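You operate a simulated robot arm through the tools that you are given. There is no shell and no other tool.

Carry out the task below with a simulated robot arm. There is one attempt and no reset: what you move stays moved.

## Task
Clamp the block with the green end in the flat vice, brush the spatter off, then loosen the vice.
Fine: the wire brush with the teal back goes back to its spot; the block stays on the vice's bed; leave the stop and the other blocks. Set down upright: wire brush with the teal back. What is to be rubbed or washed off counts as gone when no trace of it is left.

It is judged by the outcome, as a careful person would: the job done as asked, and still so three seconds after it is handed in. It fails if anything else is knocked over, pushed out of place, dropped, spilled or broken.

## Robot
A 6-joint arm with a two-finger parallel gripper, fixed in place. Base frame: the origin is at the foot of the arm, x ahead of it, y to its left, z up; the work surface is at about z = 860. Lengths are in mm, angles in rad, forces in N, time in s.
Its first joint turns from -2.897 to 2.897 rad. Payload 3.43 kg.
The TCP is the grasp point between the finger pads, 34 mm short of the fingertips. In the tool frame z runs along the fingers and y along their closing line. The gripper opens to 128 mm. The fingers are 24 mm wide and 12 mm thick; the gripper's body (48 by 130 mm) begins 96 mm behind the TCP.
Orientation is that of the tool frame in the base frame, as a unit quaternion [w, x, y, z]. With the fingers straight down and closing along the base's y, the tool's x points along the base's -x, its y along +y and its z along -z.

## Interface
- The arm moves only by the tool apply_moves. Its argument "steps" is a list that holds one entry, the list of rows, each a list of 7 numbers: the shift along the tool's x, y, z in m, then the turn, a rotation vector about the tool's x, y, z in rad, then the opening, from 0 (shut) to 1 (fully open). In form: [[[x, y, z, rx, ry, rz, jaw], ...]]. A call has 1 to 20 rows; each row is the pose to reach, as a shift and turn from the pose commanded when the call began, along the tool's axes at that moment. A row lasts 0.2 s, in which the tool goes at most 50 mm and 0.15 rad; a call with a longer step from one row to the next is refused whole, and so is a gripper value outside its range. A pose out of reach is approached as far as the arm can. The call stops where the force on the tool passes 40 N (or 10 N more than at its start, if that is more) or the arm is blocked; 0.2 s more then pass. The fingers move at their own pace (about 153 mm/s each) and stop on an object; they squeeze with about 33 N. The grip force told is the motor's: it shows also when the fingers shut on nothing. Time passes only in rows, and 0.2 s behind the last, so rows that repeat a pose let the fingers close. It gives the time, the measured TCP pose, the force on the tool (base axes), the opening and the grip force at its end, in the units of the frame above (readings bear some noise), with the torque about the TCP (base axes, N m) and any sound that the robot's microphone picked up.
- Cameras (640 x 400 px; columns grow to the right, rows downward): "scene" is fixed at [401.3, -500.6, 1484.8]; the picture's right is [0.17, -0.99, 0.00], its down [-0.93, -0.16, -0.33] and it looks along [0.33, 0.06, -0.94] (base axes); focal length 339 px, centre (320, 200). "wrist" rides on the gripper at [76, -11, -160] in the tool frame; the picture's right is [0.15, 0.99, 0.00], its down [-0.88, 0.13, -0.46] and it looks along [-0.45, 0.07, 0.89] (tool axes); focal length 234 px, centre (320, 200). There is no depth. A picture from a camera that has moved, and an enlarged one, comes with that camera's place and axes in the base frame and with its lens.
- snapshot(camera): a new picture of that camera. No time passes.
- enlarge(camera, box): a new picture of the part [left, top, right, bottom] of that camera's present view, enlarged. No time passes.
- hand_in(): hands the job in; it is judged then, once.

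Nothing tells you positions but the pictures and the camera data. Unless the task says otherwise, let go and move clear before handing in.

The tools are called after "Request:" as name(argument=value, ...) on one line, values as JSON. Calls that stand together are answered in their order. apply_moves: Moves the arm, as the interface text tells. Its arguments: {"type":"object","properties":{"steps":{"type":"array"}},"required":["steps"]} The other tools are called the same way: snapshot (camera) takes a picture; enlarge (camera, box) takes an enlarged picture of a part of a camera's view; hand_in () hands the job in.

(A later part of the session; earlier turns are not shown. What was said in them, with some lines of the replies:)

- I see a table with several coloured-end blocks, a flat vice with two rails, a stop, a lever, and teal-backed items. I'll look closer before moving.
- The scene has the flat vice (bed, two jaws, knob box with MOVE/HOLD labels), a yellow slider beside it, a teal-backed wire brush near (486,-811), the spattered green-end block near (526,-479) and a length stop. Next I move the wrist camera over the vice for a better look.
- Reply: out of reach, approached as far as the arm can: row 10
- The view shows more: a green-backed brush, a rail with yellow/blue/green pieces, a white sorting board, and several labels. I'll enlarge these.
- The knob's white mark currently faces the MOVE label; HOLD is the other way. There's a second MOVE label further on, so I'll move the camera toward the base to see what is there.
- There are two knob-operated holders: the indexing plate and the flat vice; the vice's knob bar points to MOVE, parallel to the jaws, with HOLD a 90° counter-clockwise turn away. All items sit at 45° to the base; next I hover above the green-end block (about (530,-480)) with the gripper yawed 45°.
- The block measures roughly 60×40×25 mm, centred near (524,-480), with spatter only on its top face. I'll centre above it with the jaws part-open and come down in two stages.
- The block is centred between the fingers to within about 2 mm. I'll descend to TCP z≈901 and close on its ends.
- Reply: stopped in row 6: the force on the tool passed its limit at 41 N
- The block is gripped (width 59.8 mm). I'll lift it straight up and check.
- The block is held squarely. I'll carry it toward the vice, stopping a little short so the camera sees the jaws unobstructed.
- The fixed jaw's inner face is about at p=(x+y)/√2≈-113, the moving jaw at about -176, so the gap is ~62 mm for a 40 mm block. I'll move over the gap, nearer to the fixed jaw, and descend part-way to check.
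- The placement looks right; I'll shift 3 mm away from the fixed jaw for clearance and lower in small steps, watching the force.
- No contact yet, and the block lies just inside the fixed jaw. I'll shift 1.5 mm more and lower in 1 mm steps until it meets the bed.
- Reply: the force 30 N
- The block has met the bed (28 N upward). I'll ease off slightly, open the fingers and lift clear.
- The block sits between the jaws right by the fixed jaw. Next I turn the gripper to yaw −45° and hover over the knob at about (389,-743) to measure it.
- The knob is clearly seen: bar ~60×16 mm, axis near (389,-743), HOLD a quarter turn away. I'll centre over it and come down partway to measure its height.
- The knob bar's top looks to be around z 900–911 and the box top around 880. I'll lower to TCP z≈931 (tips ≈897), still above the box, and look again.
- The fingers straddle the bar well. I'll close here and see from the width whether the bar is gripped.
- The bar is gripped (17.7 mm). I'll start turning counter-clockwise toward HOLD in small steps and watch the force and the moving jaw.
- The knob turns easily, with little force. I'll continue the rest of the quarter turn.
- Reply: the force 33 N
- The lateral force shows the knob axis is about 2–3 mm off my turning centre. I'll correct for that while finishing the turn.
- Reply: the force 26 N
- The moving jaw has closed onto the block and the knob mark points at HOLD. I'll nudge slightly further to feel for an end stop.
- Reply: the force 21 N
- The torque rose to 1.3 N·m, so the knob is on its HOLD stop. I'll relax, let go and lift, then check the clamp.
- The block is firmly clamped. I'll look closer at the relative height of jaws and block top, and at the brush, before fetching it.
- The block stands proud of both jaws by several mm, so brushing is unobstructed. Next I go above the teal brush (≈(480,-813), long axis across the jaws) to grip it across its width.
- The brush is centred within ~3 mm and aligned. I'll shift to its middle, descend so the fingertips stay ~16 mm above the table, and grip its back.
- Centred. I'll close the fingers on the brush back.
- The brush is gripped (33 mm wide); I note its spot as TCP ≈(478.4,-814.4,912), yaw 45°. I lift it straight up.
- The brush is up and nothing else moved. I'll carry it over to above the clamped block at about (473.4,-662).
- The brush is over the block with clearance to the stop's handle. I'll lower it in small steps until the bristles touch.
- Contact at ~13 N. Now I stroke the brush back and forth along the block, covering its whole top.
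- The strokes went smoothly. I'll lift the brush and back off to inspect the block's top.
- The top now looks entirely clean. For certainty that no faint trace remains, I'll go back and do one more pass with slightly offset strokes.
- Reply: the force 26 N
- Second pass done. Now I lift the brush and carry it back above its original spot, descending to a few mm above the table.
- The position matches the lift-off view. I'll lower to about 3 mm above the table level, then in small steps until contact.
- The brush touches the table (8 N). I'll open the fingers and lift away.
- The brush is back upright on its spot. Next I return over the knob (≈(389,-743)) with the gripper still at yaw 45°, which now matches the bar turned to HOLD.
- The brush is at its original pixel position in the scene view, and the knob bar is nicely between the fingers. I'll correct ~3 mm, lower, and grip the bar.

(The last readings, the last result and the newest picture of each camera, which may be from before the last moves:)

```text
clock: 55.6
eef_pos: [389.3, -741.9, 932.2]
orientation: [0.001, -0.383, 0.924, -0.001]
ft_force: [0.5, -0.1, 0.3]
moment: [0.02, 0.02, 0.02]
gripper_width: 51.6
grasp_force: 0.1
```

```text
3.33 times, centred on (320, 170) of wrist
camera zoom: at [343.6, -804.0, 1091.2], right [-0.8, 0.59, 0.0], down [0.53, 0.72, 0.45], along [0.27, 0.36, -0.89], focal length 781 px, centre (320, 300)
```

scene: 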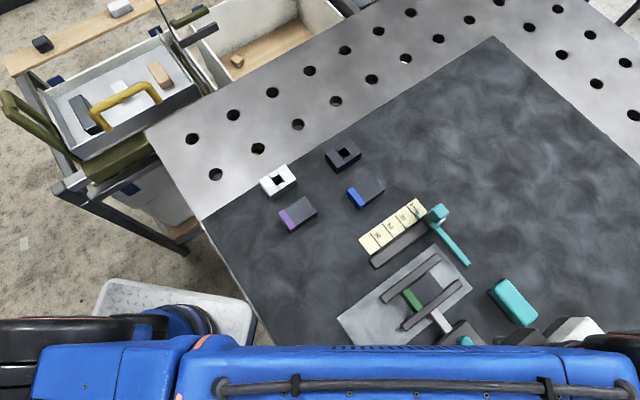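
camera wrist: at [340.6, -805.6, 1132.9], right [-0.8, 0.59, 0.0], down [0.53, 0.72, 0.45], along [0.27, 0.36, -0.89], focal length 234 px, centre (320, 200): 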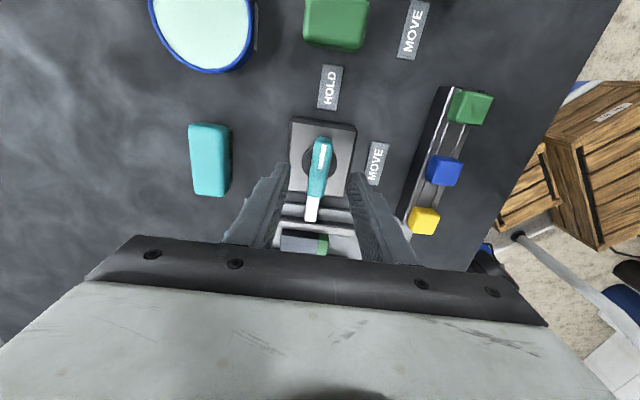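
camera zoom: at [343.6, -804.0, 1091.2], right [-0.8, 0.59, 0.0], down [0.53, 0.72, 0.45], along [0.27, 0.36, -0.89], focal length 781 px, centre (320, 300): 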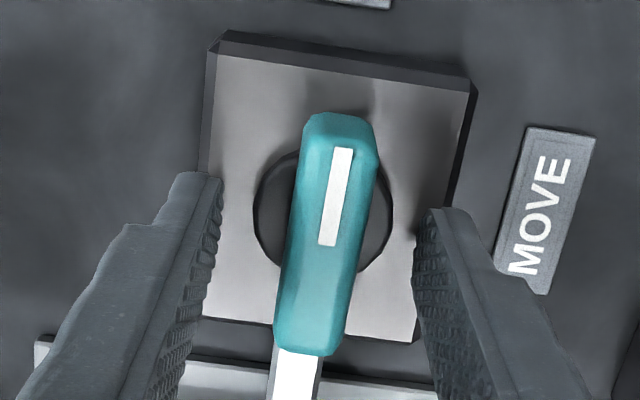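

Request:
apply_moves(steps=[[[0, 0, 0, 0, 0, 0, 0.2], [0, 0, 0, 0, 0, 0, 0.05], [0, 0, 0, 0, 0, 0, 0.05], [0, 0, 0, 0, 0, 0, 0.05]]])

```text
clock: 56.6
eef_pos: [390.0, -741.7, 931.9]
orientation: [0.001, -0.383, 0.924, 0.0]
ft_force: [-7.7, 9.5, -4.3]
moment: [0.28, 0.76, -0.17]
gripper_width: 17.8
grasp_force: 45.0
```

The bar is gripped again. I'll turn it clockwise back toward MOVE in steps.

Request:
apply_moves(steps=[[[0, 0.001, 0, 0, 0, 0, 0.05], [0, 0.001, 0, 0, 0, 0.1, 0.05], [0, 0.001, 0, 0, 0, 0.2, 0.05], [0, 0.001, 0, 0, 0, 0.3, 0.05], [0, 0.001, 0, 0, 0, 0.4, 0.05]]])

```text
clock: 57.8
eef_pos: [390.1, -742.5, 933.1]
orientation: [0.0, -0.192, 0.981, -0.002]
ft_force: [-1.5, -15.7, -0.8]
moment: [-0.33, 1.52, 0.05]
gripper_width: 18.1
grasp_force: 44.9
```

Request:
apply_moves(steps=[[[0, -0.0011, 0, 0, 0, 0, 0.05], [0, -0.0011, 0, 0, 0, 0.1, 0.05], [0, -0.0013, 0, 0, 0, 0.2, 0.05], [0, -0.0015, 0, 0, 0, 0.3, 0.05], [0, -0.0015, 0, 0, 0, 0.4, 0.05]]])

```text
clock: 59.0
eef_pos: [388.0, -743.7, 932.7]
orientation: [0.0, 0.008, 1.0, 0.0]
ft_force: [-14.5, 2.4, -8.8]
moment: [0.26, 1.15, 0.03]
gripper_width: 17.9
grasp_force: 44.9
```

Request:
apply_moves(steps=[[[0.0006, 0, 0, 0, 0, 0.1, 0.05], [0.001, 0, 0, 0, 0, 0.2, 0.05], [0.001, 0, 0, 0, 0, 0.3, 0.05], [0.001, 0, 0, 0, 0, 0.4, 0.05]]])

```text
clock: 60.0
eef_pos: [390.7, -743.5, 933.0]
orientation: [0.0, 0.206, 0.978, -0.001]
ft_force: [-5.8, -2.6, -8.2]
moment: [0.72, 0.93, -0.01]
gripper_width: 18.0
grasp_force: 44.9
```

Request:
apply_moves(steps=[[[0, 0, 0, 0, 0, 0.1, 0.05], [0, 0, 0, 0, 0, 0.2, 0.05], [0, 0, 0, 0, 0, 0.3, 0.05], [0, 0, 0, 0, 0, 0.37, 0.05], [0, 0, 0, 0, 0, 0.37, 0.05]]])

Request:
enlarge(camera="wrist", box=[220, 70, 460, 230])

Request:
enlarge(camera="scene", box=[340, 230, 520, 342])

```text
clock: 61.2
eef_pos: [389.4, -743.1, 932.3]
orientation: [0.001, 0.381, 0.925, -0.001]
ft_force: [-2.8, -7.9, -10.4]
moment: [-0.77, -0.66, 0.0]
gripper_width: 17.7
grasp_force: 44.9
```

```text
2.50 times, centred on (340, 150) of wrist
camera zoom: at [327.0, -698.3, 1091.0], right [0.59, 0.8, 0.0], down [0.71, -0.53, 0.46], along [0.37, -0.27, -0.89], focal length 585 px, centre (270, 325)
```

zoom: 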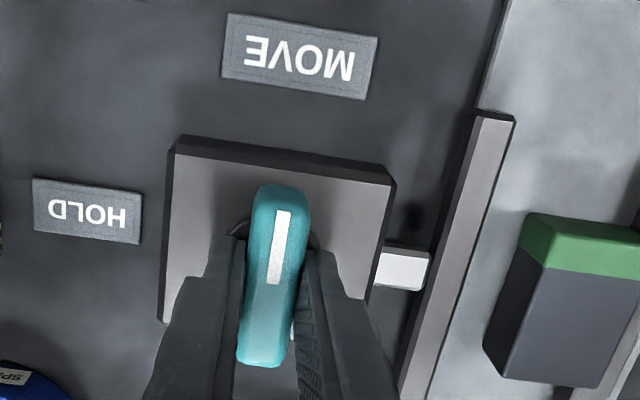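

```text
3.56 times, centred on (430, 286) of scene
camera zoom: at [401.3, -500.6, 1484.8], right [0.17, -0.99, 0.0], down [-0.93, -0.16, -0.33], along [0.33, 0.06, -0.94], focal length 1204 px, centre (-71, -106)
```

zoom: 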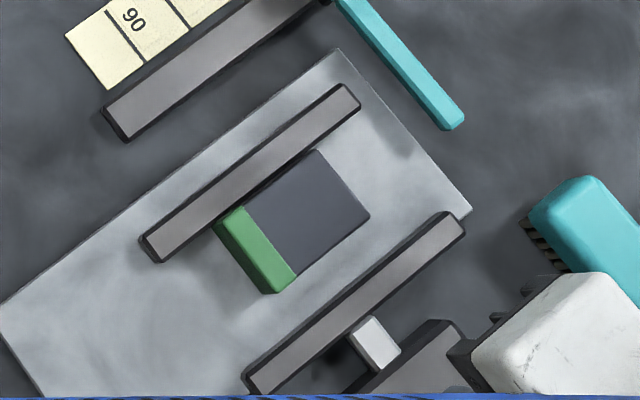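

The moving jaw has backed off and the block stays on the bed by the fixed jaw. I'll nudge to the MOVE stop.

Request:
apply_moves(steps=[[[0, 0, 0, 0, 0, 0.02, 0.05], [0, 0, 0, 0, 0, 0.04, 0.05], [0, 0, 0, 0, 0, 0.04, 0.05]]])

```text
clock: 62.0
eef_pos: [389.7, -743.5, 932.4]
orientation: [0.001, 0.4, 0.916, -0.001]
ft_force: [-0.9, -21.3, -1.3]
moment: [0.54, 0.06, 1.23]
gripper_width: 17.9
grasp_force: 44.7
```

The moment rose to 1.2 N·m, so the knob is at its MOVE stop. I'll relax, open and lift clear.

Request:
apply_moves(steps=[[[0, -0.0005, 0, 0, 0, -0.02, 0.05], [0, -0.0005, 0, 0, 0, -0.02, 0.25], [0, -0.0005, 0, 0, 0, -0.02, 0.4], [0, -0.0005, 0, 0, 0, -0.02, 0.4], [0, -0.0005, -0.02, 0, 0, -0.02, 0.4], [0, -0.0005, -0.06, 0, 0, -0.02, 0.4], [0, -0.0005, -0.1, 0, 0, -0.02, 0.4], [0, -0.0005, -0.14, 0, 0, -0.02, 0.4], [0, -0.0005, -0.15, 0, 0, -0.02, 0.4]]])

Request:
snapshot(camera="wrist")

Request:
enlarge(camera="wrist", box=[260, 80, 460, 205])

Request:
snapshot(camera="scene")

```text
clock: 64.0
eef_pos: [388.6, -742.4, 1084.3]
orientation: [0.0, 0.391, 0.92, -0.001]
ft_force: [0.3, -0.1, 0.7]
moment: [0.03, 0.01, 0.0]
gripper_width: 51.0
grasp_force: 0.2
```

```text
taken
camera wrist: at [326.3, -695.8, 1243.5], right [0.61, 0.79, 0.0], down [0.7, -0.54, 0.46], along [0.36, -0.28, -0.89], focal length 234 px, centre (320, 200)
```

wrist: 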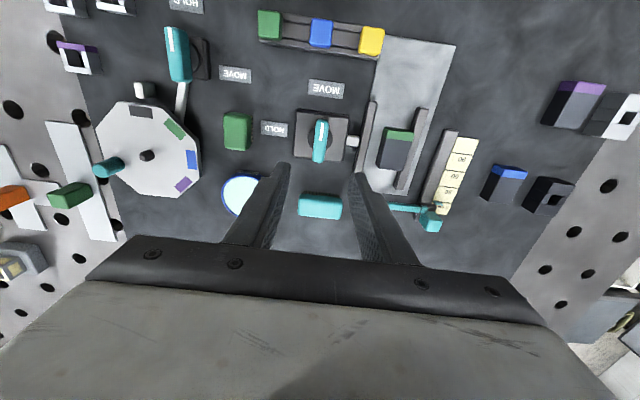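

```text
3.20 times, centred on (360, 142) of wrist
camera zoom: at [326.3, -695.8, 1243.5], right [0.61, 0.79, 0.0], down [0.7, -0.54, 0.46], along [0.36, -0.28, -0.89], focal length 749 px, centre (192, 384)
```

zoom: 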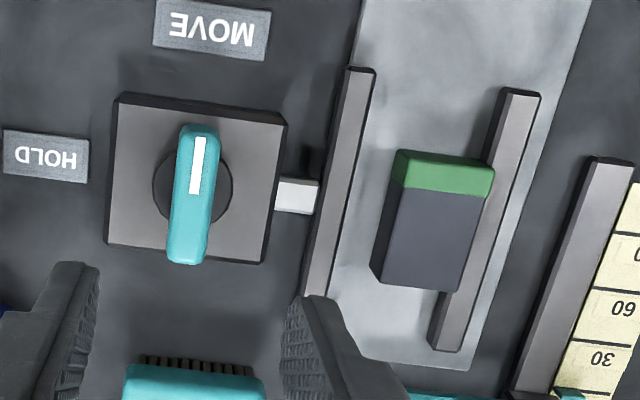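

```text
taken
```

scene: 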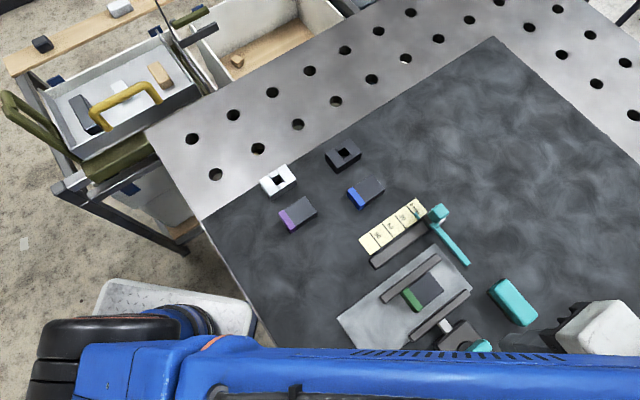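

The vice is loosened at MOVE, the block rests on the bed and the brush is back. I'll move the arm clear for an unobstructed final inspection.

Request:
apply_moves(steps=[[[0, 0.03, -0.02, 0, 0, -0.1, 0.4], [0.03, 0.05, -0.03, 0, 0, -0.2, 0.4], [0.06, 0.08, -0.03, 0, 0, -0.3, 0.4], [0.09, 0.11, -0.03, 0, 0, -0.4, 0.4], [0.12, 0.14, -0.03, 0, 0, -0.5, 0.4], [0.15, 0.17, -0.03, 0, 0, -0.6, 0.4], [0.18, 0.2, -0.03, 0, 0, -0.7, 0.4], [0.21, 0.23, -0.03, 0, 0, -0.78, 0.4], [0.23, 0.26, -0.03, 0, 0, -0.78, 0.4]]])

Request:
snapshot(camera="scene")

Request:
enlarge(camera="scene", box=[395, 265, 459, 321])

Request:
enlarge(camera="scene", box=[460, 260, 620, 400])

Request:
enlarge(camera="scene", box=[240, 130, 480, 290])

```text
clock: 66.0
eef_pos: [416.5, -393.8, 1113.9]
orientation: [0.0, 0.012, 1.0, 0.0]
ft_force: [-0.2, -1.5, -0.2]
moment: [0.04, 0.06, -0.02]
gripper_width: 51.4
grasp_force: 0.0
```

```text
taken
```

scene: 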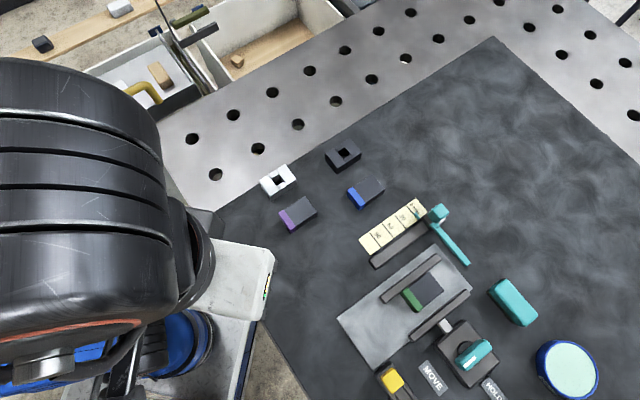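

```text
7.14 times, centred on (427, 293) of scene
camera zoom: at [401.3, -500.6, 1484.8], right [0.17, -0.99, 0.0], down [-0.93, -0.16, -0.33], along [0.33, 0.06, -0.94], focal length 2419 px, centre (-444, -464)
```

zoom: 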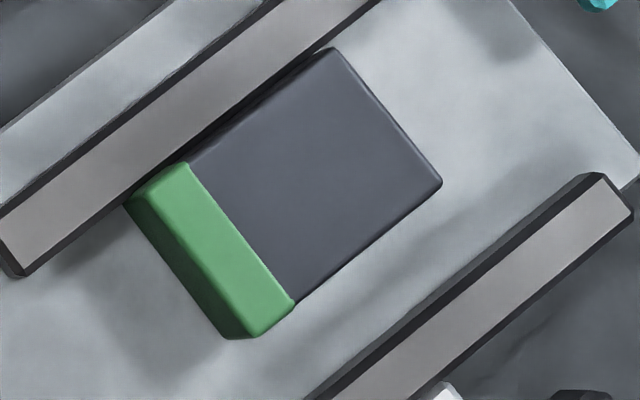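

```text
2.86 times, centred on (540, 330) of scene
camera zoom: at [401.3, -500.6, 1484.8], right [0.17, -0.99, 0.0], down [-0.93, -0.16, -0.33], along [0.33, 0.06, -0.94], focal length 967 px, centre (-309, -171)
```

zoom: 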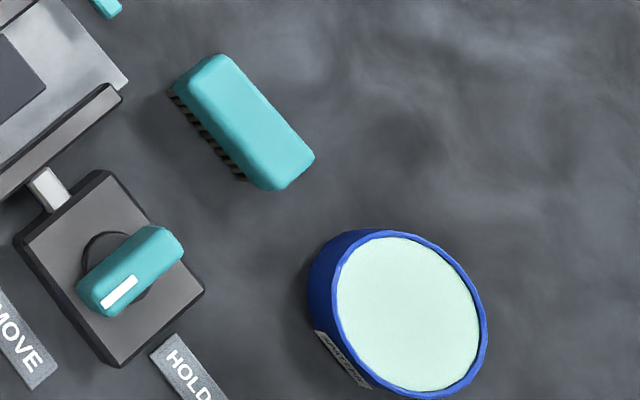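

```text
2.50 times, centred on (360, 210) of scene
camera zoom: at [401.3, -500.6, 1484.8], right [0.17, -0.99, 0.0], down [-0.93, -0.16, -0.33], along [0.33, 0.06, -0.94], focal length 846 px, centre (220, 175)
```

zoom: 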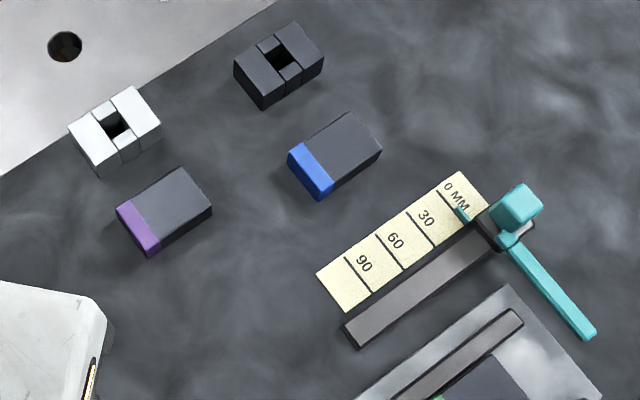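

The block's top is clean. It sits on the vice's bed with the jaws loosened and the knob at MOVE. The brush is upright where it started, the stop and other blocks haven't moved, and the arm is clear, so I'm handing in.

Request:
hand_in()

```text
The job is handed in.
```

The green-ended block was clamped in the flat vice, its spatter was brushed off, and the vice is loosened again. I've handed the job in, but no verdict came back.

- **Block:** it rests on the vice's bed beside the fixed jaw. Close-up pictures from both cameras showed no spatter on its top face. I brushed it in two passes, the second to catch any faint trace.
- **Vice:** the knob was turned to its stop at HOLD for the brushing, then back to its stop at MOVE. The moving jaw has backed off.
- **Wire brush:** the teal-backed brush stands upright on its spot, and its place in the scene picture matches the start.
- **Everything else:** the stop and the other blocks look unmoved in the final pictures. The gripper let go of everything and moved clear before I handed in.
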